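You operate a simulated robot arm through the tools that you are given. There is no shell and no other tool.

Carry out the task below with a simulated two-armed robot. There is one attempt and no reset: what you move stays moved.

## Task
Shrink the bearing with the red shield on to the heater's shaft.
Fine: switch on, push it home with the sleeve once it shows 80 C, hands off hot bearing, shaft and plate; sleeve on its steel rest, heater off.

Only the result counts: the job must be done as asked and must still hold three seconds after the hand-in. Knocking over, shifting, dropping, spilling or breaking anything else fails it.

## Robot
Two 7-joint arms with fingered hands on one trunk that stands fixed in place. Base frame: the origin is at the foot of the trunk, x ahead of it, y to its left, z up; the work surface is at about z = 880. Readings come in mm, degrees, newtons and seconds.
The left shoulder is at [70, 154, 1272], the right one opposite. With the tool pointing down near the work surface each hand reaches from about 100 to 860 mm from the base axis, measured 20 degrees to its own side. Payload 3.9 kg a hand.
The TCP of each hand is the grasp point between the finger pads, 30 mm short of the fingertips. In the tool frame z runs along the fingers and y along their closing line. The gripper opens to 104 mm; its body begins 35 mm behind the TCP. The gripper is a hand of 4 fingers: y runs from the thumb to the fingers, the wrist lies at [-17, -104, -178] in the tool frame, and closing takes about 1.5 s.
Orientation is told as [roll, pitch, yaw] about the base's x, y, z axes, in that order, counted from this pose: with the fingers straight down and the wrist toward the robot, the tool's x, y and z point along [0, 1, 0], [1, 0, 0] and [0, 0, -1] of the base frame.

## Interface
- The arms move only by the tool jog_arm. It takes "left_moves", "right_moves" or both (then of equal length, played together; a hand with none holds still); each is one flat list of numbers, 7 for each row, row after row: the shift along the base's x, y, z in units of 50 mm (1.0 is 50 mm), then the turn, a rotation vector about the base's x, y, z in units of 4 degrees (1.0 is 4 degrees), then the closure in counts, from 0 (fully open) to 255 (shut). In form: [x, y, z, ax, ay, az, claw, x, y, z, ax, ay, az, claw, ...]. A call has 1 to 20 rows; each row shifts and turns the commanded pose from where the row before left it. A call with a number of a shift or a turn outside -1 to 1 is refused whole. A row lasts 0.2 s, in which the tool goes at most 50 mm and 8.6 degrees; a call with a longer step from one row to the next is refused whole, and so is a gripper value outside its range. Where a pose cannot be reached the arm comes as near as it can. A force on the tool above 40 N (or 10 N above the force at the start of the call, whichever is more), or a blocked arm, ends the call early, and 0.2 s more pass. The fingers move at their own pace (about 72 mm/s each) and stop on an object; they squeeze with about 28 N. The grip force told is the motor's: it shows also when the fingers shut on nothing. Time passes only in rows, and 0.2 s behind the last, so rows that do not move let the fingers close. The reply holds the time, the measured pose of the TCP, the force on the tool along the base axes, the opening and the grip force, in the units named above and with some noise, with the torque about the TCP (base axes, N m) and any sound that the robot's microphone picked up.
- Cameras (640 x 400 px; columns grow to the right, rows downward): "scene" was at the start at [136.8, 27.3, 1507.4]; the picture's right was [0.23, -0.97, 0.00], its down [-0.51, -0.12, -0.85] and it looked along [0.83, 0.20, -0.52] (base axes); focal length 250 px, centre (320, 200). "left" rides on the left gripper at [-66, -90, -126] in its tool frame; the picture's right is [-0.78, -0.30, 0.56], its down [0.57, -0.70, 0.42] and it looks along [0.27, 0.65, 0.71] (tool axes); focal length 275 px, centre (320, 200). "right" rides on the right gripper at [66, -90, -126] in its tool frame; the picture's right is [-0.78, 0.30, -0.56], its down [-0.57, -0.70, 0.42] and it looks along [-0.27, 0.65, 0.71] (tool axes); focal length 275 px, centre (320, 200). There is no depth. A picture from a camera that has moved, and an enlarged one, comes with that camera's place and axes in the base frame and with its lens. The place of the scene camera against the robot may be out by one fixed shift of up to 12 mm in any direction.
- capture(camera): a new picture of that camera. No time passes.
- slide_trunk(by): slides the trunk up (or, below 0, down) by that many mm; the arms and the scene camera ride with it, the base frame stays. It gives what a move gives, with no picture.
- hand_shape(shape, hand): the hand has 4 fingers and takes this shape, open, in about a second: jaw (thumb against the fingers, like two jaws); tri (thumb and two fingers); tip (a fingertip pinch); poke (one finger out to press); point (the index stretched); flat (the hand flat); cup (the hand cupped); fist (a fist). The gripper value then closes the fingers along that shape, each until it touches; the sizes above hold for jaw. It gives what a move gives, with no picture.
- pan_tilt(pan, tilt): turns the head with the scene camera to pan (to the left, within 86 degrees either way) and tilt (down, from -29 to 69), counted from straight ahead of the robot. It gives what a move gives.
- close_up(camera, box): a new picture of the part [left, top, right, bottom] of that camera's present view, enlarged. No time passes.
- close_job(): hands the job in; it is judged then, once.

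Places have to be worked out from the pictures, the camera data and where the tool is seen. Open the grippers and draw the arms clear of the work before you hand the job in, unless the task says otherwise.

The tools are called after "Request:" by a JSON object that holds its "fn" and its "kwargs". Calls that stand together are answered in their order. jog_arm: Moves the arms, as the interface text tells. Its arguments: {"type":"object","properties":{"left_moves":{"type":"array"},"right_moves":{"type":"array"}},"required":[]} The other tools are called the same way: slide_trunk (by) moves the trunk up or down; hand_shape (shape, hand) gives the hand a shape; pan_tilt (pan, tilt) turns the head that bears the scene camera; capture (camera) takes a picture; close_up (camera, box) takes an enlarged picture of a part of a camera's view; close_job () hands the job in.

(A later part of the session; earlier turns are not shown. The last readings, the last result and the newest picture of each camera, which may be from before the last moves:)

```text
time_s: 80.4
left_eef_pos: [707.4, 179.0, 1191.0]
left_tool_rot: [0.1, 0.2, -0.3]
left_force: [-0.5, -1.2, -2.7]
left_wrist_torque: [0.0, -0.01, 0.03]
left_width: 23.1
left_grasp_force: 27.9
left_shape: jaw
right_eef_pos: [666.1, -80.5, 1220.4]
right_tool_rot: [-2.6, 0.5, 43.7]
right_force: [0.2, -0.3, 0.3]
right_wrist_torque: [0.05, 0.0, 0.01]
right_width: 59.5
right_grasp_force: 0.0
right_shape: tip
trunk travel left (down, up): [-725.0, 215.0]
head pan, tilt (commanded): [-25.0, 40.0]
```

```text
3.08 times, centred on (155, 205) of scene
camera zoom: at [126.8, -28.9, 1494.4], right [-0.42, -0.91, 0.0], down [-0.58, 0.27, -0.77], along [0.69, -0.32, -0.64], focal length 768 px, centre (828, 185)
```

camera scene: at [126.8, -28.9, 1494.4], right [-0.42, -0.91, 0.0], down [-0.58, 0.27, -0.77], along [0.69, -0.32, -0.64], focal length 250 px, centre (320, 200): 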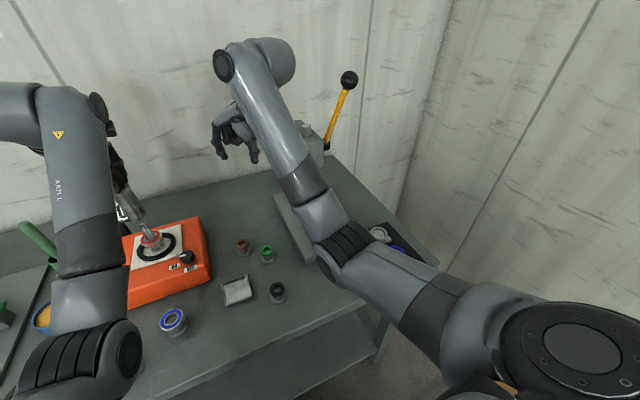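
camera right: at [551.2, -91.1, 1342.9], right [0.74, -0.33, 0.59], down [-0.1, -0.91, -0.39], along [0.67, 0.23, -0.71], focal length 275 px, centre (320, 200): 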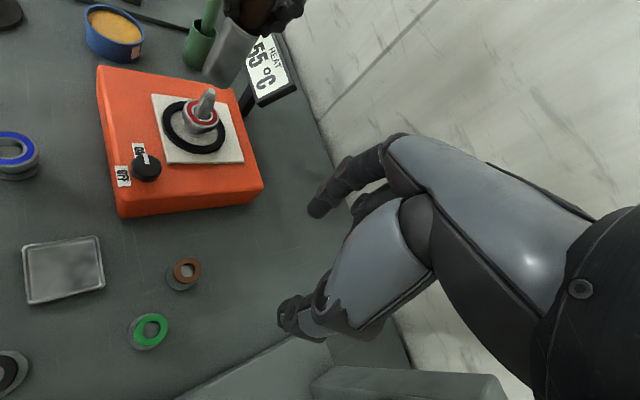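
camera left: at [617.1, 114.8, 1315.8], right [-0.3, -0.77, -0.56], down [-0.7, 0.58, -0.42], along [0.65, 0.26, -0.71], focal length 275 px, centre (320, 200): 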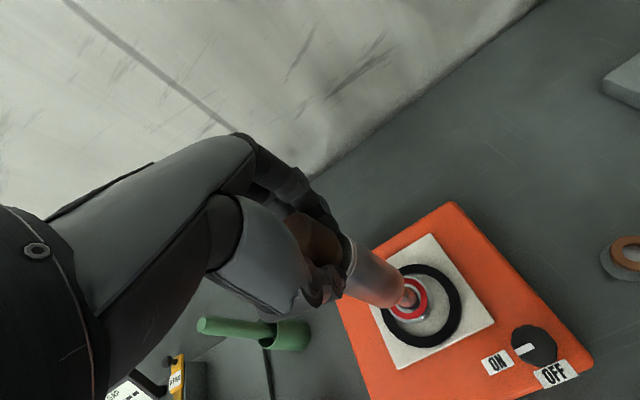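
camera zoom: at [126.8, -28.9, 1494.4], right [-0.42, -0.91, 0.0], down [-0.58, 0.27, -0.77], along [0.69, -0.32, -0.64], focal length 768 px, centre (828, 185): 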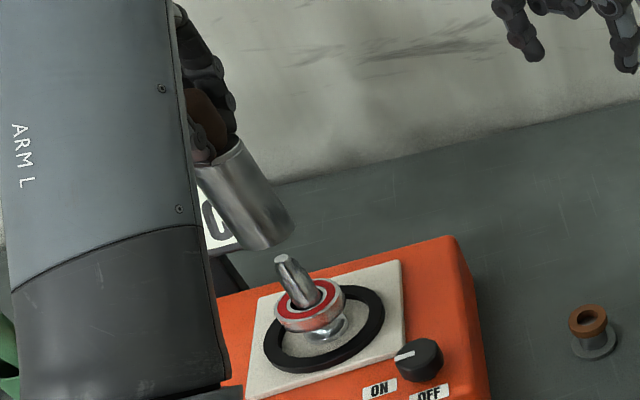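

The sleeve's bottom end is about [−6, −5] mm off the shaft axis, with a slight tilt (~2°) about y. I correct the tilt and shift, then re-check.

Request:
{"fn": "jog_arm", "kwargs": {"left_moves": [0.05, 0.09, 0, 0, -0.5, 0, 255, 0, 0, -0.1, 0, 0, 0, 255]}}

Request:
{"fn": "close_up", "kwargs": {"camera": "left", "box": [300, 210, 470, 360]}}

Request:
{"fn": "close_up", "kwargs": {"camera": "right", "box": [140, 0, 300, 170]}}

Request:
{"fn": "close_up", "kwargs": {"camera": "scene", "box": [95, 140, 215, 270]}}

```text
time_s: 81.0
left_eef_pos: [711.7, 182.8, 1185.6]
left_tool_rot: [0.1, -1.9, -0.4]
left_force: [0.7, -0.6, -2.5]
left_wrist_torque: [-0.01, 0.0, 0.02]
left_width: 23.1
left_grasp_force: 28.0
left_shape: jaw
right_eef_pos: [665.3, -81.2, 1219.7]
right_tool_rot: [-2.4, 0.5, 43.7]
right_force: [-0.5, 0.3, 1.0]
right_wrist_torque: [0.0, 0.03, -0.02]
right_width: 59.6
right_grasp_force: 0.0
right_shape: tip
trunk travel left (down, up): [-725.0, 215.0]
head pan, tilt (commanded): [-25.0, 40.0]
```

```text
2.67 times, centred on (385, 285) of left
camera zoom: at [616.3, 118.4, 1308.1], right [-0.28, -0.77, -0.57], down [-0.68, 0.58, -0.45], along [0.67, 0.26, -0.69], focal length 734 px, centre (147, -27)
```

zoom: 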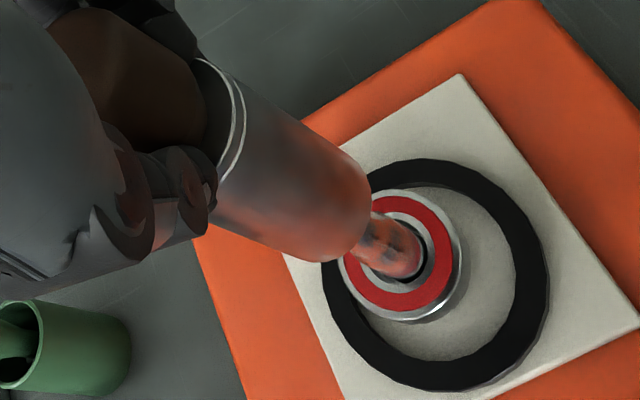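

```text
2.35 times, centred on (220, 85) of right
camera zoom: at [551.5, -91.1, 1342.8], right [0.74, -0.33, 0.59], down [-0.1, -0.91, -0.39], along [0.67, 0.23, -0.71], focal length 648 px, centre (555, 471)
```

zoom: 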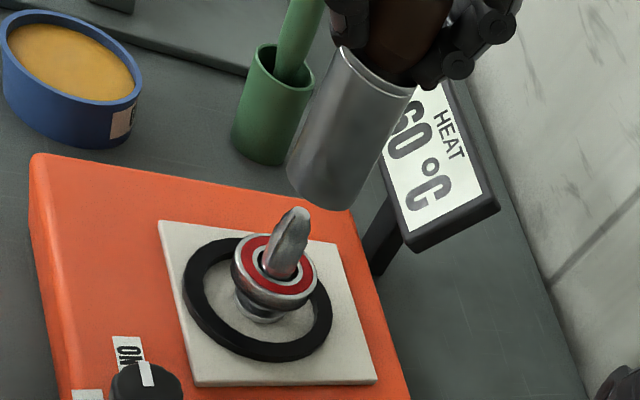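

```text
3.08 times, centred on (155, 205) of scene
camera zoom: at [127.1, -28.9, 1494.3], right [-0.42, -0.91, 0.0], down [-0.58, 0.27, -0.77], along [0.69, -0.32, -0.64], focal length 768 px, centre (828, 185)
```

zoom: 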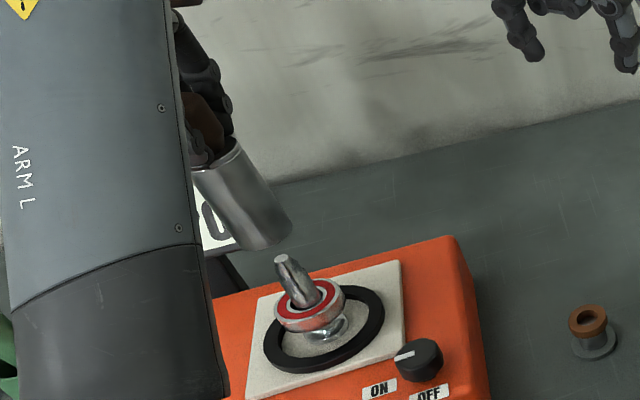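

60 °C; the sleeve is now upright and centred within a couple of mm. I lower it over the shaft tip, stopping ~12 mm above the bearing.

Request:
{"fn": "jog_arm", "kwargs": {"left_moves": [0, 0.02, -0.25, 0, 0, 0, 255, 0, 0, -0.25, 0, 0, 0, 255, 0, 0, -0.25, 0, 0, 0, 255, 0, 0, -0.25, 0, 0, 0, 255]}}

Request:
{"fn": "close_up", "kwargs": {"camera": "right", "box": [140, 0, 300, 170]}}

Request:
{"fn": "close_up", "kwargs": {"camera": "left", "box": [300, 210, 470, 360]}}

Request:
{"fn": "close_up", "kwargs": {"camera": "scene", "box": [95, 140, 215, 270]}}

```text
time_s: 82.0
left_eef_pos: [711.8, 183.6, 1135.4]
left_tool_rot: [-0.1, -1.9, -0.4]
left_force: [-2.3, -0.1, -2.7]
left_wrist_torque: [-0.03, 0.26, -0.02]
left_width: 22.9
left_grasp_force: 28.1
left_shape: jaw
right_eef_pos: [664.1, -81.0, 1218.6]
right_tool_rot: [-2.6, 0.5, 43.8]
right_force: [0.0, -0.2, -0.6]
right_wrist_torque: [0.03, 0.0, -0.02]
right_width: 59.7
right_grasp_force: 0.1
right_shape: tip
trunk travel left (down, up): [-725.0, 215.0]
head pan, tilt (commanded): [-25.0, 40.0]
```

```text
2.35 times, centred on (220, 85) of right
camera zoom: at [550.9, -90.7, 1343.1], right [0.74, -0.33, 0.59], down [-0.1, -0.91, -0.39], along [0.67, 0.23, -0.71], focal length 648 px, centre (555, 471)
```

zoom: 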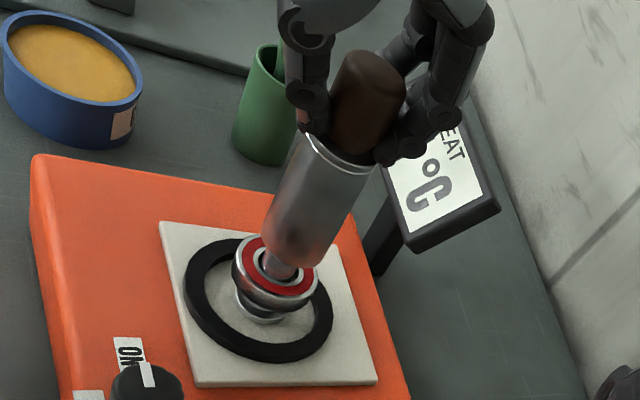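

```text
2.67 times, centred on (385, 285) of left
camera zoom: at [616.6, 118.8, 1257.5], right [-0.28, -0.77, -0.57], down [-0.68, 0.58, -0.45], along [0.67, 0.26, -0.69], focal length 734 px, centre (147, -27)
```

zoom: 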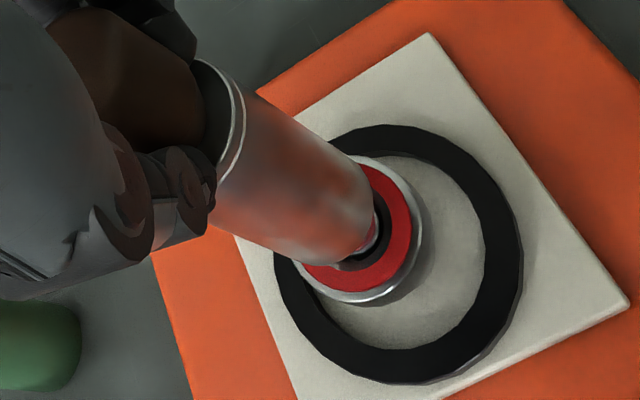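

```text
3.08 times, centred on (155, 205) of scene
camera zoom: at [126.4, -28.4, 1494.4], right [-0.42, -0.91, 0.0], down [-0.58, 0.27, -0.77], along [0.69, -0.32, -0.64], focal length 768 px, centre (828, 185)
```

zoom: 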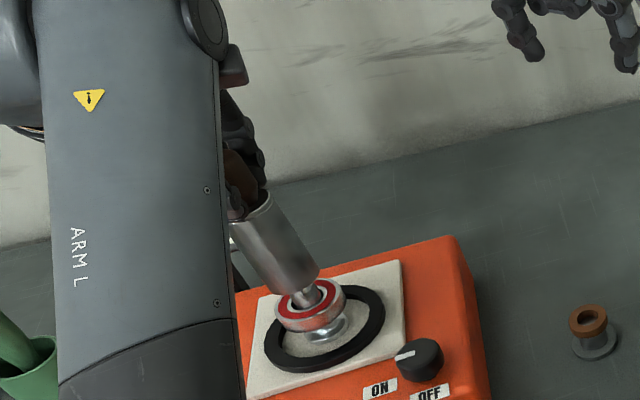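

The sleeve is over the shaft with a slight side touch (−2.3 N in x); I shift it 2 mm in −x. My view of the digits is blocked, so I also move the right hand's camera ~60 mm forward to read the display.

Request:
{"fn": "jog_arm", "kwargs": {"left_moves": [-0.04, 0, 0, 0, 0, 0, 255, 0, 0, 0, 0, 0, 0, 255], "right_moves": [0.6, -0.2, 0.2, 0, 0, 0, 108, 0.6, -0.2, 0.2, 0, 0, 0, 108]}}

Request:
{"fn": "capture", "kwargs": {"camera": "right"}}

Request:
{"fn": "close_up", "kwargs": {"camera": "scene", "box": [60, 140, 215, 270]}}

```text
time_s: 82.6
left_eef_pos: [711.0, 183.6, 1135.4]
left_tool_rot: [0.0, -1.9, -0.3]
left_force: [-0.4, -0.6, -3.2]
left_wrist_torque: [-0.03, 0.01, 0.03]
left_width: 23.0
left_grasp_force: 27.9
left_shape: jaw
right_eef_pos: [725.9, -101.2, 1239.9]
right_tool_rot: [-2.5, 0.5, 43.8]
right_force: [-0.2, 0.2, -0.1]
right_wrist_torque: [-0.02, 0.01, -0.02]
right_width: 59.7
right_grasp_force: 0.1
right_shape: tip
trunk travel left (down, up): [-725.0, 215.0]
head pan, tilt (commanded): [-25.0, 40.0]
```

```text
taken
camera right: at [611.7, -111.4, 1361.9], right [0.74, -0.34, 0.59], down [-0.1, -0.91, -0.39], along [0.67, 0.23, -0.71], focal length 275 px, centre (320, 200)
```

right: 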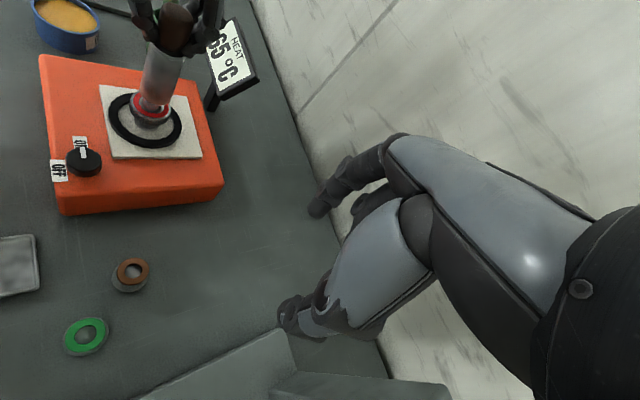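

```text
3.08 times, centred on (138, 205) of scene
camera zoom: at [127.8, -29.0, 1494.2], right [-0.42, -0.91, 0.0], down [-0.58, 0.27, -0.77], along [0.69, -0.32, -0.64], focal length 768 px, centre (882, 185)
```

zoom: 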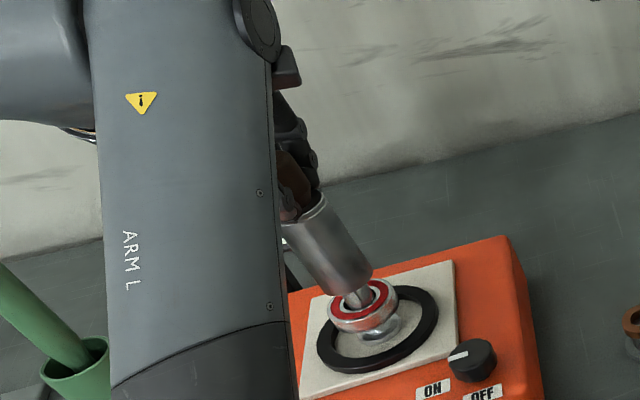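

The display is readable now (65 °C) and the side force is gone. I zoom to read it exactly and view the sleeve/bearing.

Request:
{"fn": "close_up", "kwargs": {"camera": "right", "box": [90, 0, 270, 170]}}

```text
2.35 times, centred on (180, 85) of right
camera zoom: at [611.7, -111.4, 1361.9], right [0.74, -0.34, 0.59], down [-0.1, -0.91, -0.39], along [0.67, 0.23, -0.71], focal length 648 px, centre (649, 471)
```

zoom: 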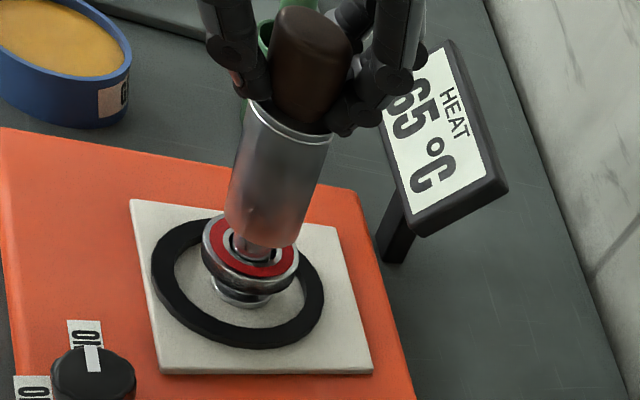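

65 °C. I hold both arms still and wait about 2.6 s.

Request:
{"fn": "jog_arm", "kwargs": {"left_moves": [0, 0, 0, 0, 0, 0, 255, 0, 0, 0, 0, 0, 0, 255, 0, 0, 0, 0, 0, 0, 255, 0, 0, 0, 0, 0, 0, 255, 0, 0, 0, 0, 0, 0, 255, 0, 0, 0, 0, 0, 0, 255, 0, 0, 0, 0, 0, 0, 255, 0, 0, 0, 0, 0, 0, 255, 0, 0, 0, 0, 0, 0, 255, 0, 0, 0, 0, 0, 0, 255, 0, 0, 0, 0, 0, 0, 255, 0, 0, 0, 0, 0, 0, 255]}}

Request:
{"fn": "close_up", "kwargs": {"camera": "right", "box": [90, 0, 270, 170]}}

```text
time_s: 85.2
left_eef_pos: [711.2, 183.1, 1134.3]
left_tool_rot: [0.0, -1.9, -0.4]
left_force: [-0.1, 0.2, -4.0]
left_wrist_torque: [0.0, -0.01, -0.02]
left_width: 23.2
left_grasp_force: 27.8
left_shape: jaw
right_eef_pos: [724.8, -102.0, 1239.5]
right_tool_rot: [-2.5, 0.6, 43.7]
right_force: [0.5, 0.2, -0.3]
right_wrist_torque: [0.02, -0.01, 0.0]
right_width: 59.7
right_grasp_force: 0.1
right_shape: tip
trunk travel left (down, up): [-725.0, 215.0]
head pan, tilt (commanded): [-25.0, 40.0]
```

```text
2.35 times, centred on (180, 85) of right
camera zoom: at [610.7, -111.0, 1362.5], right [0.74, -0.33, 0.59], down [-0.1, -0.91, -0.39], along [0.67, 0.23, -0.71], focal length 648 px, centre (649, 471)
```

zoom: 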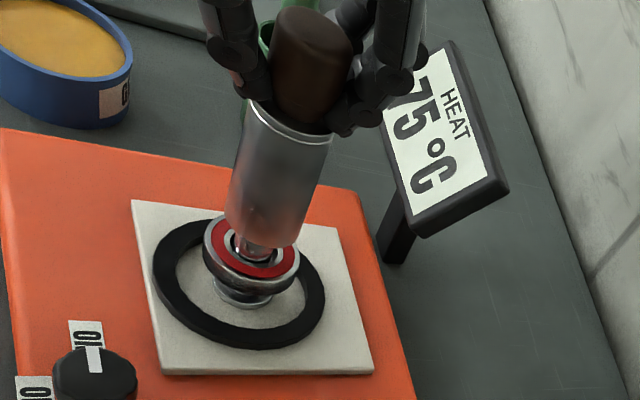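

75 °C. I wait another ~1.2 s.

Request:
{"fn": "jog_arm", "kwargs": {"left_moves": [0, 0, 0, 0, 0, 0, 255, 0, 0, 0, 0, 0, 0, 255, 0, 0, 0, 0, 0, 0, 255, 0, 0, 0, 0, 0, 0, 255, 0, 0, 0, 0, 0, 0, 255]}}

Request:
{"fn": "close_up", "kwargs": {"camera": "right", "box": [90, 0, 270, 170]}}

```text
time_s: 86.4
left_eef_pos: [710.2, 182.1, 1135.4]
left_tool_rot: [0.0, -1.9, -0.4]
left_force: [0.6, 1.1, -2.3]
left_wrist_torque: [-0.02, 0.04, -0.01]
left_width: 22.9
left_grasp_force: 28.0
left_shape: jaw
right_eef_pos: [725.3, -101.5, 1239.3]
right_tool_rot: [-2.4, 0.5, 43.7]
right_force: [0.1, 0.2, -0.6]
right_wrist_torque: [-0.01, -0.01, -0.02]
right_width: 59.2
right_grasp_force: 0.1
right_shape: tip
trunk travel left (down, up): [-725.0, 215.0]
head pan, tilt (commanded): [-25.0, 40.0]
```

```text
2.35 times, centred on (180, 85) of right
camera zoom: at [610.7, -110.9, 1362.5], right [0.74, -0.33, 0.59], down [-0.1, -0.91, -0.39], along [0.67, 0.23, -0.71], focal length 648 px, centre (649, 471)
```

zoom: 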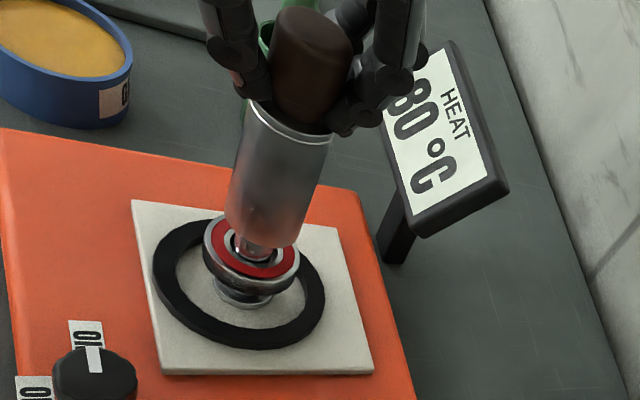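

The display shows 80 °C. I push the sleeve down onto the bearing in 5 mm steps (the move ends by itself at 40 N).

Request:
{"fn": "jog_arm", "kwargs": {"left_moves": [0, 0, -0.2, 0, 0, 0, 255, 0, 0, -0.14, 0, 0, 0, 255, 0, 0, -0.1, 0, 0, 0, 255, 0, 0, -0.1, 0, 0, 0, 255, 0, 0, -0.1, 0, 0, 0, 255, 0, 0, -0.1, 0, 0, 0, 255, 0, 0, -0.1, 0, 0, 0, 255, 0, 0, -0.1, 0, 0, 0, 255]}}

Request:
{"fn": "close_up", "kwargs": {"camera": "right", "box": [90, 0, 270, 170]}}

Request:
{"fn": "close_up", "kwargs": {"camera": "scene", "box": [95, 140, 215, 270]}}

Request:
{"fn": "close_up", "kwargs": {"camera": "left", "box": [300, 180, 470, 330]}}

```text
time_s: 88.2
left_eef_pos: [707.7, 181.8, 1095.9]
left_tool_rot: [0.1, -2.7, -0.5]
left_force: [-0.9, -4.5, 24.0]
left_wrist_torque: [-0.03, -0.31, -0.02]
left_width: 24.0
left_grasp_force: 27.8
left_shape: jaw
right_eef_pos: [719.7, -103.7, 1244.3]
right_tool_rot: [-2.7, 0.2, 43.6]
right_force: [-0.2, -0.5, -0.3]
right_wrist_torque: [0.0, 0.01, -0.05]
right_width: 59.7
right_grasp_force: 0.0
right_shape: tip
trunk travel left (down, up): [-725.0, 215.0]
head pan, tilt (commanded): [-25.0, 40.0]
```

```text
2.35 times, centred on (180, 85) of right
camera zoom: at [604.9, -113.6, 1365.6], right [0.73, -0.34, 0.59], down [-0.1, -0.91, -0.39], along [0.67, 0.23, -0.7], focal length 648 px, centre (649, 471)
```

zoom: 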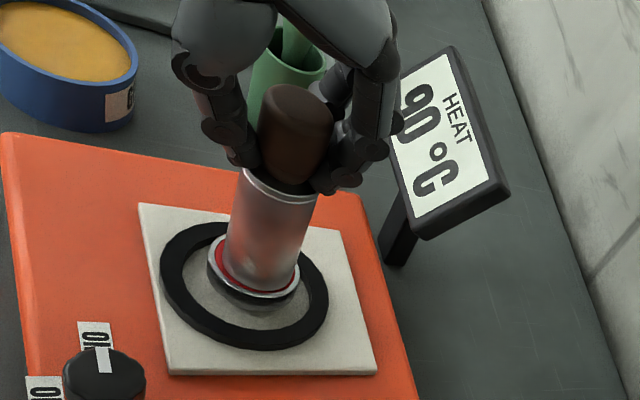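

```text
3.08 times, centred on (155, 205) of scene
camera zoom: at [120.7, -31.5, 1495.3], right [-0.42, -0.91, 0.0], down [-0.58, 0.27, -0.77], along [0.7, -0.32, -0.64], focal length 768 px, centre (828, 185)
```

zoom: 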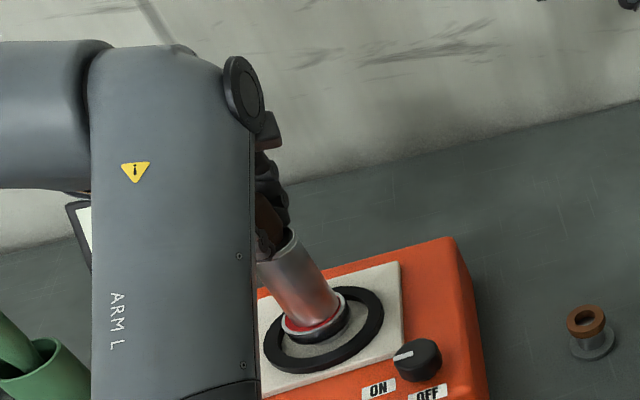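

```text
2.67 times, centred on (385, 255) of left
camera zoom: at [610.1, 116.3, 1217.6], right [-0.28, -0.77, -0.57], down [-0.67, 0.58, -0.46], along [0.68, 0.26, -0.68], focal length 734 px, centre (147, 53)
```

zoom: 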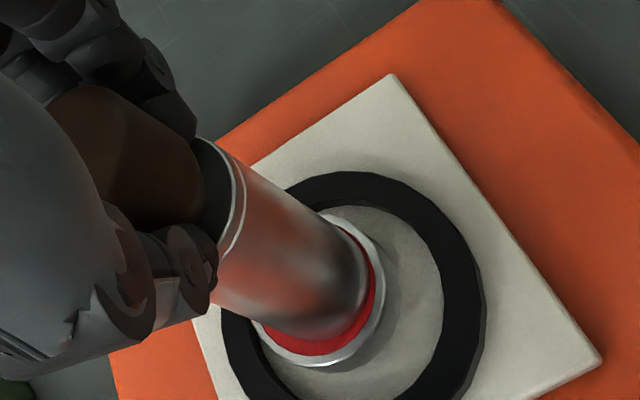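

The bearing moved down with the sleeve (now ~24 N, display 90 °C). I keep pushing a few mm more to be sure it is fully home.

Request:
{"fn": "jog_arm", "kwargs": {"left_moves": [0, 0, -0.1, 0, 0, 0, 255, 0, 0, -0.1, 0, 0, 0, 255, 0, 0, -0.1, 0, 0, 0, 255]}}

Request:
{"fn": "close_up", "kwargs": {"camera": "right", "box": [90, 0, 270, 170]}}

Request:
{"fn": "close_up", "kwargs": {"camera": "scene", "box": [95, 180, 215, 290]}}

```text
time_s: 88.8
left_eef_pos: [710.2, 180.9, 1096.0]
left_tool_rot: [0.0, -3.6, -0.6]
left_force: [-16.0, -6.1, 21.9]
left_wrist_torque: [-0.11, 1.02, -0.01]
left_width: 24.4
left_grasp_force: 28.3
left_shape: jaw
right_eef_pos: [720.8, -101.6, 1240.9]
right_tool_rot: [-2.6, 0.3, 43.7]
right_force: [0.6, 0.9, -0.2]
right_wrist_torque: [-0.04, 0.01, 0.01]
right_width: 59.8
right_grasp_force: 0.0
right_shape: tip
trunk travel left (down, up): [-725.0, 215.0]
head pan, tilt (commanded): [-25.0, 40.0]
stopped in row 2 (left hand): the force on the tool passed its limit at 42 N (the readings are from after the stop); the commanded pose is now the measured one
```

```text
2.35 times, centred on (180, 85) of right
camera zoom: at [606.3, -111.3, 1364.2], right [0.73, -0.33, 0.59], down [-0.1, -0.91, -0.39], along [0.67, 0.23, -0.7], focal length 648 px, centre (649, 471)
```

zoom: 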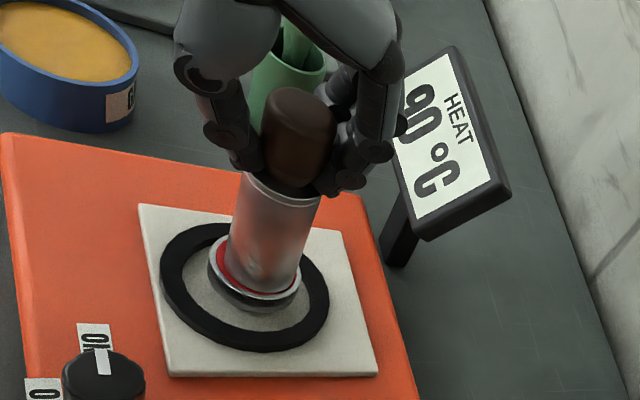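

```text
3.64 times, centred on (155, 235) of scene
camera zoom: at [121.9, -29.7, 1494.6], right [-0.42, -0.91, 0.0], down [-0.58, 0.27, -0.77], along [0.7, -0.32, -0.64], focal length 908 px, centre (920, 73)
```

zoom: 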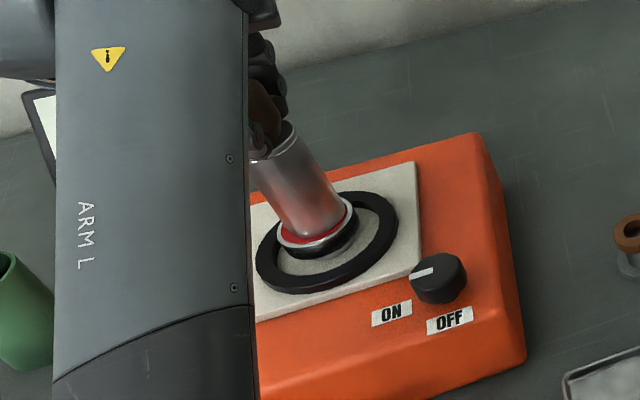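

The sleeve stopped at the same height with 42 N, so the bearing is home. Display reads 90 °C. Now the left hand lifts the sleeve off while, at the same time, the right hand goes above the knob (yaw ≈ +84°, wrist away from the plate) to switch off soon.

Request:
{"fn": "jog_arm", "kwargs": {"left_moves": [0, 0, 0.1, 0, 0.4, 0, 255, 0, 0, 0.3, 0, 0, 0, 255, 0, 0, 0.6, 0, 0, 0, 255, 0, 0, 0.9, 0, 0, 0, 255, 0, 0, 0.3, 0, 0, 0, 255, 0, 0, 0, 0, 0, 0, 255, 0, 0, 0, 0, 0, 0, 255, 0, 0, 0, 0, 0, 0, 255, 0, 0, 0, 0, 0, 0, 255, 0, 0, 0, 0, 0, 0, 255], "right_moves": [-0.225, 0.512, -0.4525, 0.26, 0.2, 1, 132, -0.225, 0.512, -0.4525, 0.26, 0.2, 1, 132, -0.225, 0.512, -0.4525, 0, 0, 1, 132, -0.225, 0.512, -0.4525, 0, 0, 1, 132, -0.225, 0.512, -0.4525, 0, 0, 1, 132, -0.225, 0.512, -0.4525, 0, 0, 1, 132, -0.225, 0.512, -0.4525, 0, 0, 1, 132, -0.225, 0.512, -0.4525, 0, 0, 1, 132, 0, 0, 0, 0, 0, 1, 132, 0, 0, 0, 0, 0, 1, 132]}}

Request:
{"fn": "capture", "kwargs": {"camera": "right"}}

Request:
{"fn": "capture", "kwargs": {"camera": "left"}}

Request:
{"fn": "capture", "kwargs": {"camera": "scene"}}

```text
time_s: 91.0
left_eef_pos: [713.0, 182.6, 1195.7]
left_tool_rot: [0.0, -1.3, -0.5]
left_force: [-0.1, -0.3, -2.2]
left_wrist_torque: [0.02, 0.03, 0.01]
left_width: 23.5
left_grasp_force: 28.0
left_shape: jaw
right_eef_pos: [636.6, 102.3, 1058.8]
right_tool_rot: [0.1, 0.0, 83.8]
right_force: [0.0, 0.4, 0.3]
right_wrist_torque: [0.02, 0.03, -0.02]
right_width: 50.3
right_grasp_force: 0.0
right_shape: tip
trunk travel left (down, up): [-725.0, 215.0]
head pan, tilt (commanded): [-25.0, 40.0]
```

```text
taken
camera right: at [559.2, 20.8, 1183.7], right [0.8, 0.21, 0.56], down [0.49, -0.76, -0.42], along [0.33, 0.62, -0.71], focal length 275 px, centre (320, 200)
```

right: 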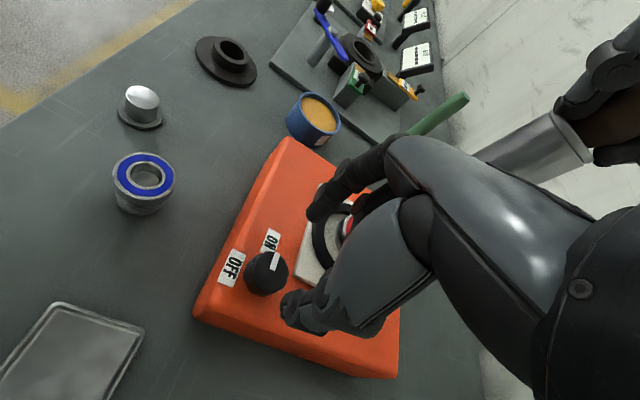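

```text
taken
camera left: at [618.2, 117.8, 1321.0], right [-0.29, -0.77, -0.56], down [-0.69, 0.58, -0.44], along [0.67, 0.26, -0.7], focal length 275 px, centre (320, 200)
```

left: 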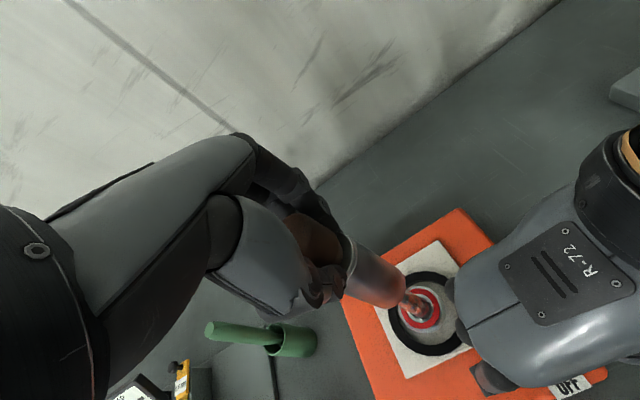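

```text
taken
camera scene: at [127.3, -28.7, 1494.3], right [-0.42, -0.91, 0.0], down [-0.58, 0.27, -0.77], along [0.69, -0.32, -0.64], focal length 250 px, centre (320, 200)
```

scene: 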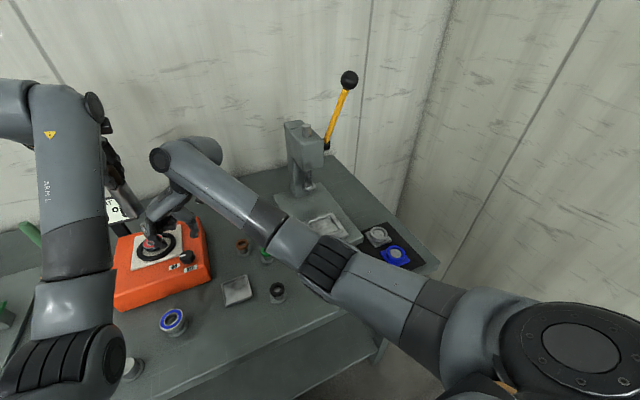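

The bearing stays down on the shaft and the sleeve is off. I zoom to centre the right hand on the knob.

Request:
{"fn": "close_up", "kwargs": {"camera": "right", "box": [190, 210, 350, 340]}}

Request:
{"fn": "close_up", "kwargs": {"camera": "left", "box": [380, 220, 500, 350]}}

Request:
{"fn": "close_up", "kwargs": {"camera": "scene", "box": [90, 170, 220, 300]}}

```text
3.08 times, centred on (270, 275) of right
camera zoom: at [559.2, 20.8, 1183.7], right [0.8, 0.21, 0.56], down [0.49, -0.76, -0.42], along [0.33, 0.62, -0.71], focal length 847 px, centre (474, -31)
```

zoom: 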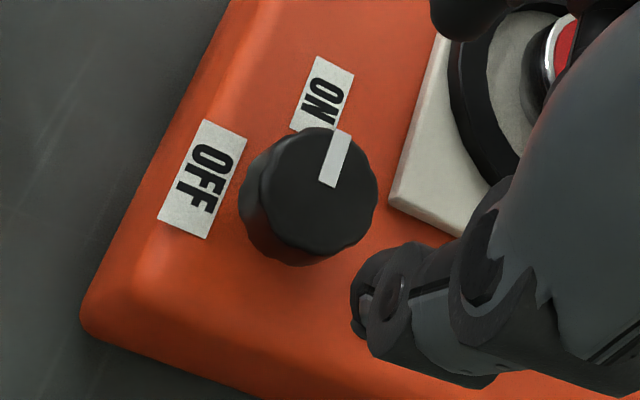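

```text
3.08 times, centred on (440, 285) of left
camera zoom: at [618.2, 117.8, 1321.0], right [-0.29, -0.77, -0.56], down [-0.69, 0.58, -0.44], along [0.67, 0.26, -0.7], focal length 847 px, centre (-49, -62)
```

zoom: 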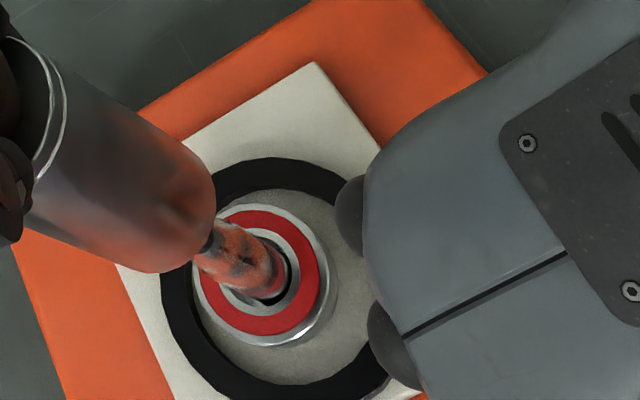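

```text
3.08 times, centred on (155, 235) of scene
camera zoom: at [127.3, -28.7, 1494.3], right [-0.42, -0.91, 0.0], down [-0.58, 0.27, -0.77], along [0.69, -0.32, -0.64], focal length 768 px, centre (828, 92)
```

zoom: 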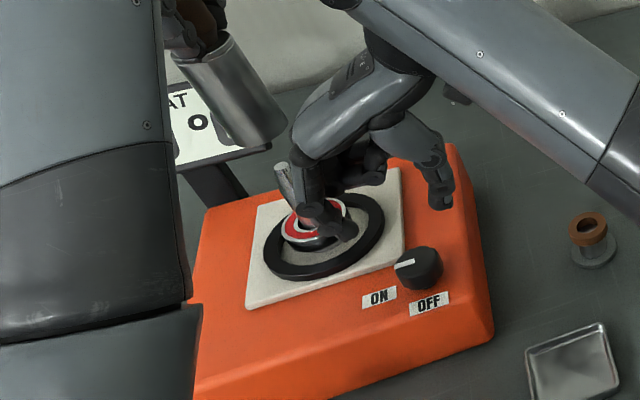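

The mark is at ON; knob axis is about [−5, +2] mm from the TCP. I correct and lower to z≈998 (fingertips just above plate height), then check before pinching.

Request:
{"fn": "jog_arm", "kwargs": {"right_moves": [-0.096, 0.04, -0.55, 0, 0, 0, 132, 0, 0, -0.66, 0, 0, 0, 132]}}

Request:
{"fn": "close_up", "kwargs": {"camera": "right", "box": [210, 180, 370, 310]}}

Request:
{"fn": "close_up", "kwargs": {"camera": "scene", "box": [90, 170, 220, 300]}}

Request:
{"fn": "close_up", "kwargs": {"camera": "left", "box": [380, 220, 560, 400]}}

```text
time_s: 91.5
left_eef_pos: [713.0, 182.6, 1197.9]
left_tool_rot: [0.0, -1.4, -0.5]
left_force: [-0.5, 0.2, -3.1]
left_wrist_torque: [0.0, 0.0, 0.03]
left_width: 23.7
left_grasp_force: 28.3
left_shape: jaw
right_eef_pos: [630.6, 105.8, 996.1]
right_tool_rot: [0.0, 0.0, 83.7]
right_force: [0.6, 0.5, 0.5]
right_wrist_torque: [0.01, -0.02, -0.01]
right_width: 50.7
right_grasp_force: 0.2
right_shape: tip
trunk travel left (down, up): [-725.0, 215.0]
head pan, tilt (commanded): [-25.0, 40.0]
```

```text
3.08 times, centred on (290, 245) of right
camera zoom: at [554.9, 22.8, 1122.5], right [0.8, 0.21, 0.56], down [0.49, -0.76, -0.43], along [0.33, 0.62, -0.71], focal length 847 px, centre (412, 62)
```

zoom: 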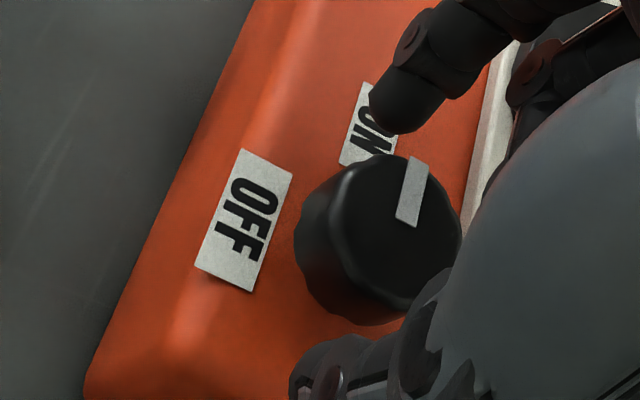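

```text
3.08 times, centred on (155, 235) of scene
camera zoom: at [127.8, -28.6, 1494.3], right [-0.42, -0.91, 0.0], down [-0.58, 0.27, -0.77], along [0.69, -0.32, -0.64], focal length 768 px, centre (828, 92)
```

zoom: 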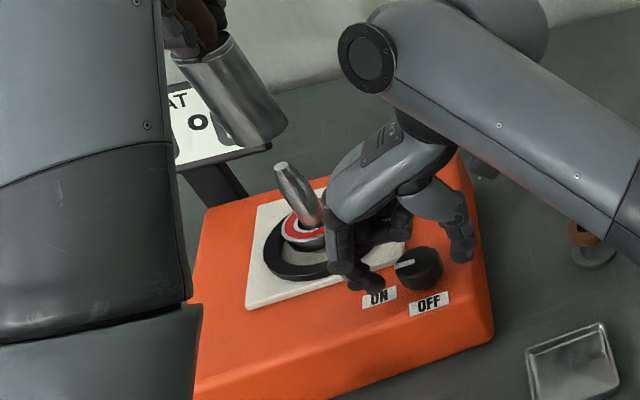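

```text
2.22 times, centred on (470, 310) of left
camera zoom: at [618.6, 117.9, 1320.9], right [-0.29, -0.77, -0.56], down [-0.69, 0.58, -0.44], along [0.67, 0.26, -0.7], focal length 612 px, centre (-13, -44)
```

zoom: 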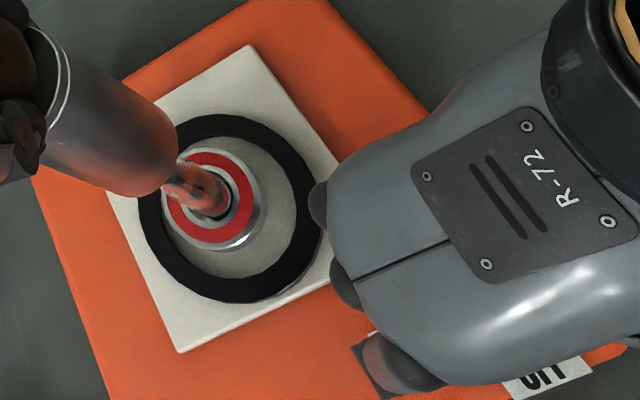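

Aligned within ~1.5 mm and clear of plate and bearing. I pinch the knob and turn it +28° in one go.

Request:
{"fn": "jog_arm", "kwargs": {"right_moves": [-0.02, 0, 0, 0, 0, 0, 255, 0, 0, 0, 0, 0, 0, 255, 0, 0, 0, 0, 0, 0, 255, 0, 0, 0, 0, 0, 0, 255, 0, 0, 0, 0, 0, 1, 255, 0, 0, 0, 0, 0, 1, 255, 0, 0, 0, 0, 0, 1, 255, 0, 0, 0, 0, 0, 1, 255, 0, 0, 0, 0, 0, 1, 255, 0, 0, 0, 0, 0, 1, 255, 0, 0, 0, 0, 0, 1, 255]}}

Request:
{"fn": "close_up", "kwargs": {"camera": "right", "box": [210, 180, 370, 310]}}

Request:
{"fn": "capture", "kwargs": {"camera": "scene"}}

Request:
{"fn": "capture", "kwargs": {"camera": "right"}}

```text
time_s: 94.0
left_eef_pos: [714.1, 182.0, 1196.7]
left_tool_rot: [0.0, -1.1, -0.5]
left_force: [-0.1, -0.1, -2.6]
left_wrist_torque: [-0.01, 0.03, -0.01]
left_width: 23.3
left_grasp_force: 28.0
left_shape: jaw
right_eef_pos: [625.6, 103.8, 996.5]
right_tool_rot: [-0.1, -0.1, 111.6]
right_force: [8.9, 0.0, 1.6]
right_wrist_torque: [0.02, -0.13, -0.04]
right_width: 25.6
right_grasp_force: 28.3
right_shape: tip
right hand out of reach, approached as far as the arm can: row 11
trunk travel left (down, up): [-725.0, 215.0]
head pan, tilt (commanded): [-25.0, 40.0]
```

```text
3.08 times, centred on (290, 245) of right
camera zoom: at [596.9, -5.5, 1121.7], right [0.61, 0.56, 0.56], down [0.79, -0.44, -0.42], along [0.01, 0.7, -0.71], focal length 847 px, centre (412, 62)
```

zoom: 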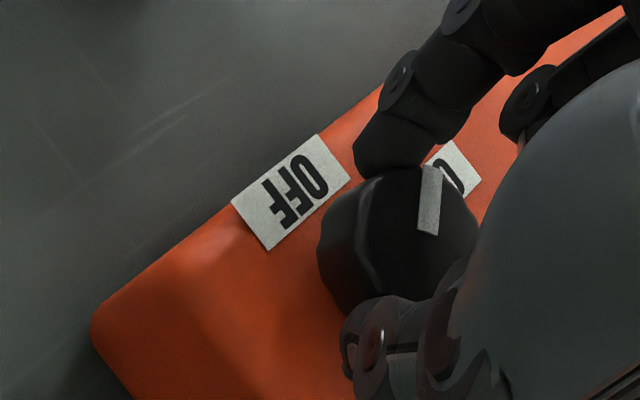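

```text
taken
camera scene: at [129.8, -28.8, 1494.2], right [-0.42, -0.91, 0.0], down [-0.58, 0.27, -0.76], along [0.69, -0.32, -0.64], focal length 250 px, centre (320, 200)
```

scene: 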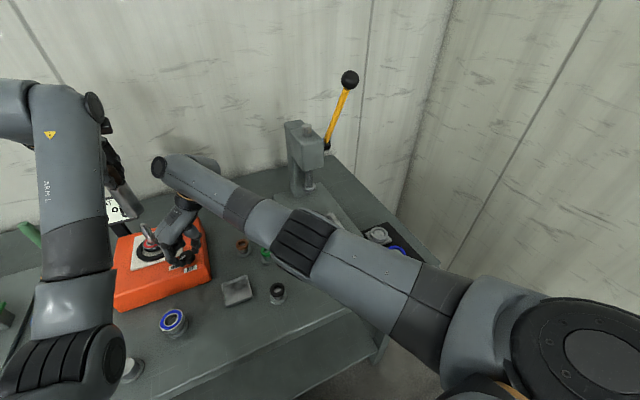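

```text
taken
camera right: at [596.9, -5.5, 1121.7], right [0.61, 0.56, 0.56], down [0.79, -0.44, -0.42], along [0.01, 0.7, -0.71], focal length 275 px, centre (320, 200)
```

right: 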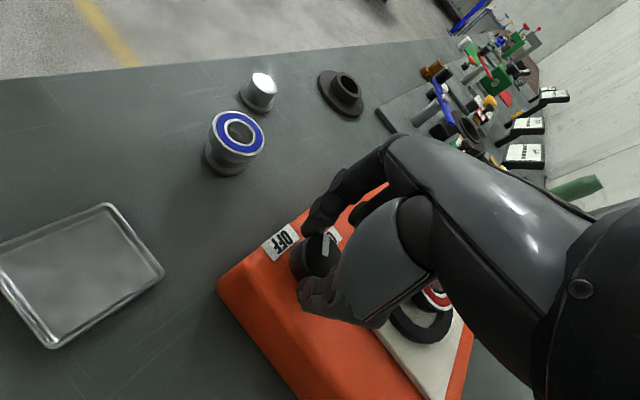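

The knob followed: the mark is now at ~127°, already away from ON. I open the pinch, swing back to yaw ≈ 80° in place, and check.

Request:
{"fn": "jog_arm", "kwargs": {"right_moves": [0, 0, 0, 0, 0, 0, 132, 0, 0, 0, 0, 0, 0, 132, 0, 0, 0, 0, 0, -1, 132, 0, 0, 0, 0, 0, -1, 132, 0, 0, 0, 0, 0, -1, 132, 0, 0, 0, 0, 0, -1, 132, 0, 0, 0, 0, 0, -1, 132, 0, 0, 0, 0, 0, -1, 132, 0, 0, 0, 0, 0, -1, 132, 0, 0, 0, 0, 0, -1, 132]}}

Request:
{"fn": "close_up", "kwargs": {"camera": "right", "box": [210, 180, 370, 310]}}

Request:
{"fn": "capture", "kwargs": {"camera": "left"}}

Request:
{"fn": "close_up", "kwargs": {"camera": "scene", "box": [90, 170, 220, 300]}}

```text
time_s: 96.2
left_eef_pos: [712.3, 182.8, 1198.3]
left_tool_rot: [0.0, -1.4, -0.6]
left_force: [-0.2, -0.6, -2.9]
left_wrist_torque: [-0.04, 0.03, -0.03]
left_width: 23.3
left_grasp_force: 27.7
left_shape: jaw
right_eef_pos: [623.3, 102.7, 996.9]
right_tool_rot: [0.0, 0.0, 79.7]
right_force: [-0.1, 0.0, 0.2]
right_wrist_torque: [0.0, -0.02, -0.03]
right_width: 49.7
right_grasp_force: 0.1
right_shape: tip
trunk travel left (down, up): [-725.0, 215.0]
head pan, tilt (commanded): [-25.0, 40.0]
```

```text
3.08 times, centred on (290, 245) of right
camera zoom: at [540.8, 25.6, 1122.0], right [0.82, 0.15, 0.56], down [0.44, -0.79, -0.42], along [0.38, 0.59, -0.71], focal length 847 px, centre (412, 62)
```

zoom: 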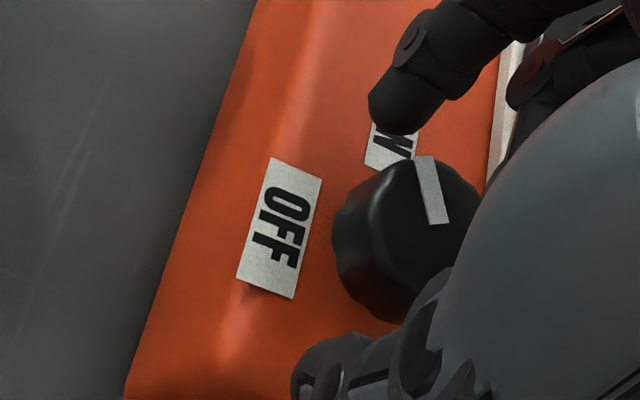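

```text
taken
camera left: at [617.7, 117.8, 1321.3], right [-0.29, -0.77, -0.56], down [-0.69, 0.58, -0.44], along [0.67, 0.26, -0.7], focal length 275 px, centre (320, 200)
```

left: 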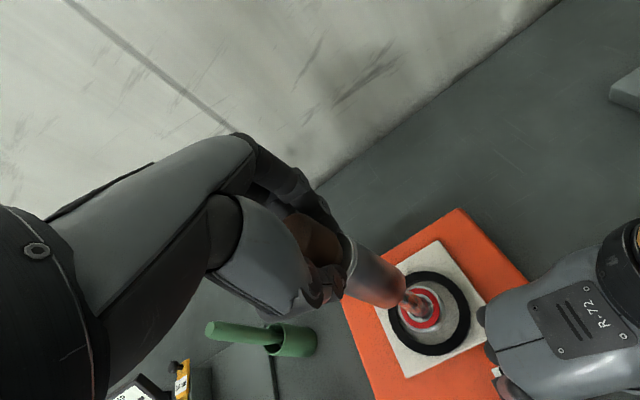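

```text
3.08 times, centred on (155, 235) of scene
camera zoom: at [126.8, -28.8, 1494.4], right [-0.42, -0.91, 0.0], down [-0.58, 0.27, -0.77], along [0.69, -0.32, -0.64], focal length 768 px, centre (828, 92)
```

zoom: 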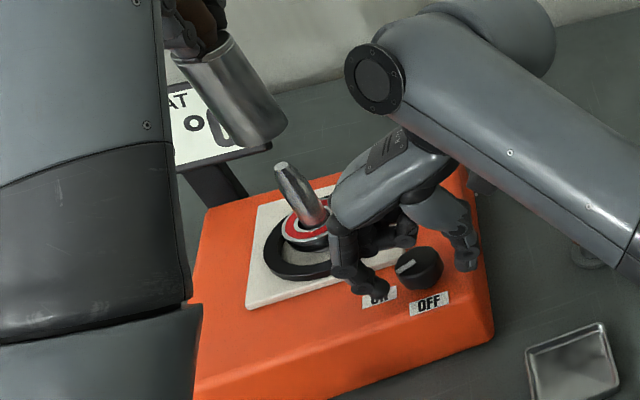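

The TCP is ~7 mm short in x of the knob axis; I correct, pinch and turn another +28°.

Request:
{"fn": "jog_arm", "kwargs": {"right_moves": [0.13, 0.03, 0, 0, 0, 0, 132, 0, 0, 0, 0, 0, 0, 255, 0, 0, 0, 0, 0, 0, 255, 0, 0, 0, 0, 0, 0, 255, 0, 0, 0, 0, 0, 0, 255, 0, 0, 0, 0, 0, 1, 255, 0, 0, 0, 0, 0, 1, 255, 0, 0, 0, 0, 0, 1, 255, 0, 0, 0, 0, 0, 1, 255, 0, 0, 0, 0, 0, 1, 255, 0, 0, 0, 0, 0, 1, 255, 0, 0, 0, 0, 0, 1, 255]}}

Request:
{"fn": "close_up", "kwargs": {"camera": "right", "box": [210, 180, 370, 310]}}

Request:
{"fn": "close_up", "kwargs": {"camera": "scene", "box": [90, 170, 220, 300]}}

```text
time_s: 98.8
left_eef_pos: [711.8, 182.6, 1198.3]
left_tool_rot: [0.1, -1.3, -0.6]
left_force: [0.6, 0.4, -2.8]
left_wrist_torque: [-0.02, 0.03, 0.0]
left_width: 23.5
left_grasp_force: 28.3
left_shape: jaw
right_eef_pos: [629.4, 103.7, 996.3]
right_tool_rot: [0.0, 0.0, 107.7]
right_force: [-6.4, -0.6, -5.3]
right_wrist_torque: [0.05, 0.12, -0.02]
right_width: 27.2
right_grasp_force: 27.5
right_shape: tip
trunk travel left (down, up): [-725.0, 215.0]
head pan, tilt (commanded): [-25.0, 40.0]
```

```text
3.08 times, centred on (290, 245) of right
camera zoom: at [593.1, -2.2, 1122.1], right [0.65, 0.52, 0.56], down [0.76, -0.49, -0.43], along [0.05, 0.7, -0.71], focal length 847 px, centre (412, 62)
```

zoom: 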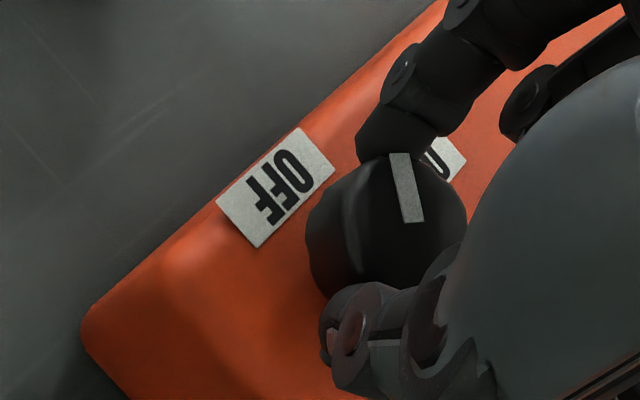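

```text
3.08 times, centred on (155, 235) of scene
camera zoom: at [126.7, -28.3, 1494.4], right [-0.42, -0.91, 0.0], down [-0.58, 0.27, -0.77], along [0.69, -0.32, -0.64], focal length 768 px, centre (828, 92)
```

zoom: 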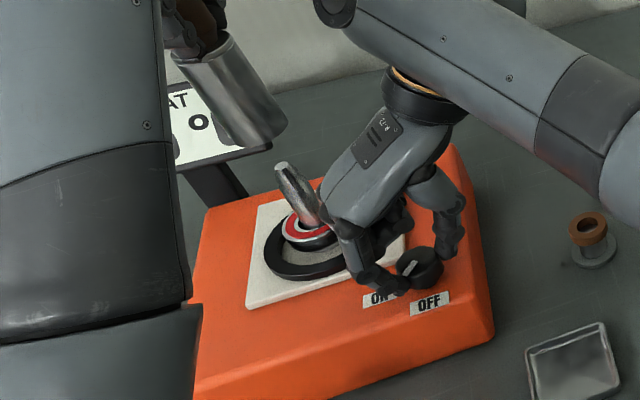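

The mark is at ~144–150°. Once more: open, swing back, re-centre.

Request:
{"fn": "jog_arm", "kwargs": {"right_moves": [0, 0, 0, 0, 0, 0, 132, 0, 0, 0, 0, 0, 0, 132, 0, 0, 0, 0, 0, -1, 132, 0, 0, 0, 0, 0, -1, 132, 0, 0, 0, 0, 0, -1, 132, 0, 0, 0, 0, 0, -1, 132, 0, 0, 0, 0, 0, -1, 132, 0, 0, 0, 0, 0, -1, 132, 0, 0, 0, 0, 0, -1, 132]}}

Request:
{"fn": "close_up", "kwargs": {"camera": "right", "box": [210, 180, 370, 310]}}

Request:
{"fn": "close_up", "kwargs": {"camera": "scene", "box": [90, 170, 220, 300]}}

```text
time_s: 100.8
left_eef_pos: [711.9, 181.9, 1197.8]
left_tool_rot: [0.1, -1.4, -0.5]
left_force: [0.7, -0.5, -3.0]
left_wrist_torque: [0.01, 0.0, -0.01]
left_width: 23.4
left_grasp_force: 28.0
left_shape: jaw
right_eef_pos: [629.4, 103.3, 996.4]
right_tool_rot: [-0.1, 0.0, 79.7]
right_force: [0.2, 0.3, -0.3]
right_wrist_torque: [-0.01, -0.01, -0.02]
right_width: 49.7
right_grasp_force: 0.1
right_shape: tip
trunk travel left (down, up): [-725.0, 215.0]
head pan, tilt (commanded): [-25.0, 40.0]
```

```text
3.08 times, centred on (290, 245) of right
camera zoom: at [547.6, 26.9, 1122.3], right [0.82, 0.15, 0.56], down [0.44, -0.79, -0.42], along [0.38, 0.59, -0.71], focal length 847 px, centre (412, 62)
```

zoom: 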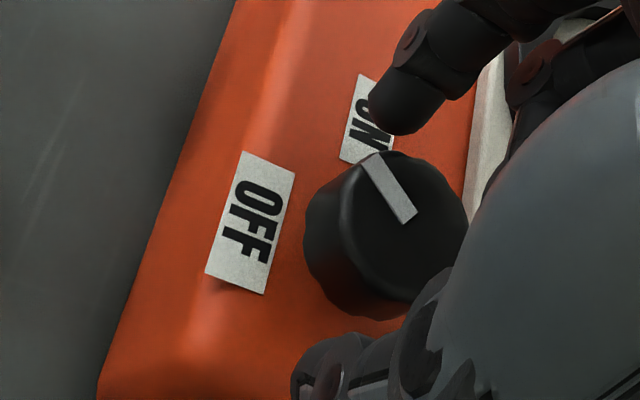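

```text
3.08 times, centred on (155, 235) of scene
camera zoom: at [126.8, -28.9, 1494.4], right [-0.42, -0.91, 0.0], down [-0.58, 0.27, -0.77], along [0.69, -0.32, -0.64], focal length 768 px, centre (828, 92)
```

zoom: 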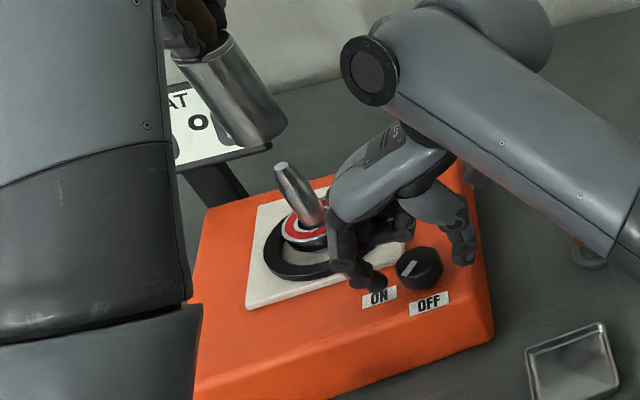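

Centred; third stroke: pinch and turn +28°.

Request:
{"fn": "jog_arm", "kwargs": {"right_moves": [0, 0, 0, 0, 0, 0, 255, 0, 0, 0, 0, 0, 0, 255, 0, 0, 0, 0, 0, 0, 255, 0, 0, 0, 0, 0, 0, 255, 0, 0, 0, 0, 0, 1, 255, 0, 0, 0, 0, 0, 1, 255, 0, 0, 0, 0, 0, 1, 255, 0, 0, 0, 0, 0, 1, 255, 0, 0, 0, 0, 0, 1, 255, 0, 0, 0, 0, 0, 1, 255, 0, 0, 0, 0, 0, 1, 255, 0, 0, 0, 0, 0, 0, 132, 0, 0, 0, 0, 0, 0, 132, 0, 0, 0, 0, 0, -1, 132, 0, 0, 0, 0, 0, -1, 132, 0, 0, 0, 0, 0, -1, 132, 0, 0, 0, 0, 0, -1, 132, 0, 0, 0, 0, 0, -1, 132, 0, 0, 0, 0, 0, -1, 132, 0, 0, 0, 0, 0, -1, 132]}}

Request:
{"fn": "close_up", "kwargs": {"camera": "right", "box": [210, 180, 370, 310]}}

Request:
{"fn": "close_up", "kwargs": {"camera": "scene", "box": [90, 170, 220, 300]}}

```text
time_s: 105.0
left_eef_pos: [712.5, 182.1, 1197.5]
left_tool_rot: [0.0, -1.4, -0.5]
left_force: [-0.2, 1.0, -2.6]
left_wrist_torque: [0.01, 0.02, -0.02]
left_width: 23.5
left_grasp_force: 27.9
left_shape: jaw
right_eef_pos: [629.2, 103.6, 997.1]
right_tool_rot: [0.0, 0.1, 79.6]
right_force: [-0.5, 0.8, 0.6]
right_wrist_torque: [0.01, -0.01, 0.03]
right_width: 49.8
right_grasp_force: 0.0
right_shape: tip
trunk travel left (down, up): [-725.0, 215.0]
head pan, tilt (commanded): [-25.0, 40.0]
```

```text
3.08 times, centred on (290, 245) of right
camera zoom: at [547.8, 27.0, 1122.5], right [0.82, 0.15, 0.56], down [0.44, -0.79, -0.42], along [0.38, 0.59, -0.71], focal length 847 px, centre (412, 62)
```

zoom: 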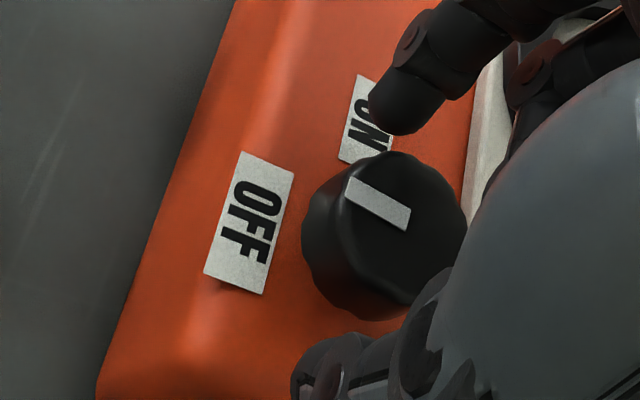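

```text
3.08 times, centred on (155, 235) of scene
camera zoom: at [126.8, -28.9, 1494.4], right [-0.42, -0.91, 0.0], down [-0.58, 0.27, -0.77], along [0.69, -0.32, -0.64], focal length 768 px, centre (828, 92)
```

zoom: 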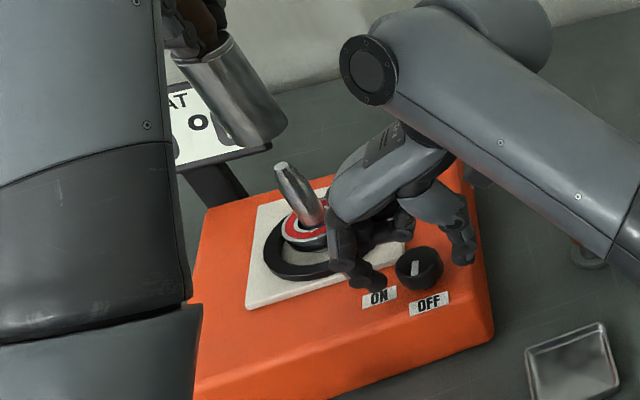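

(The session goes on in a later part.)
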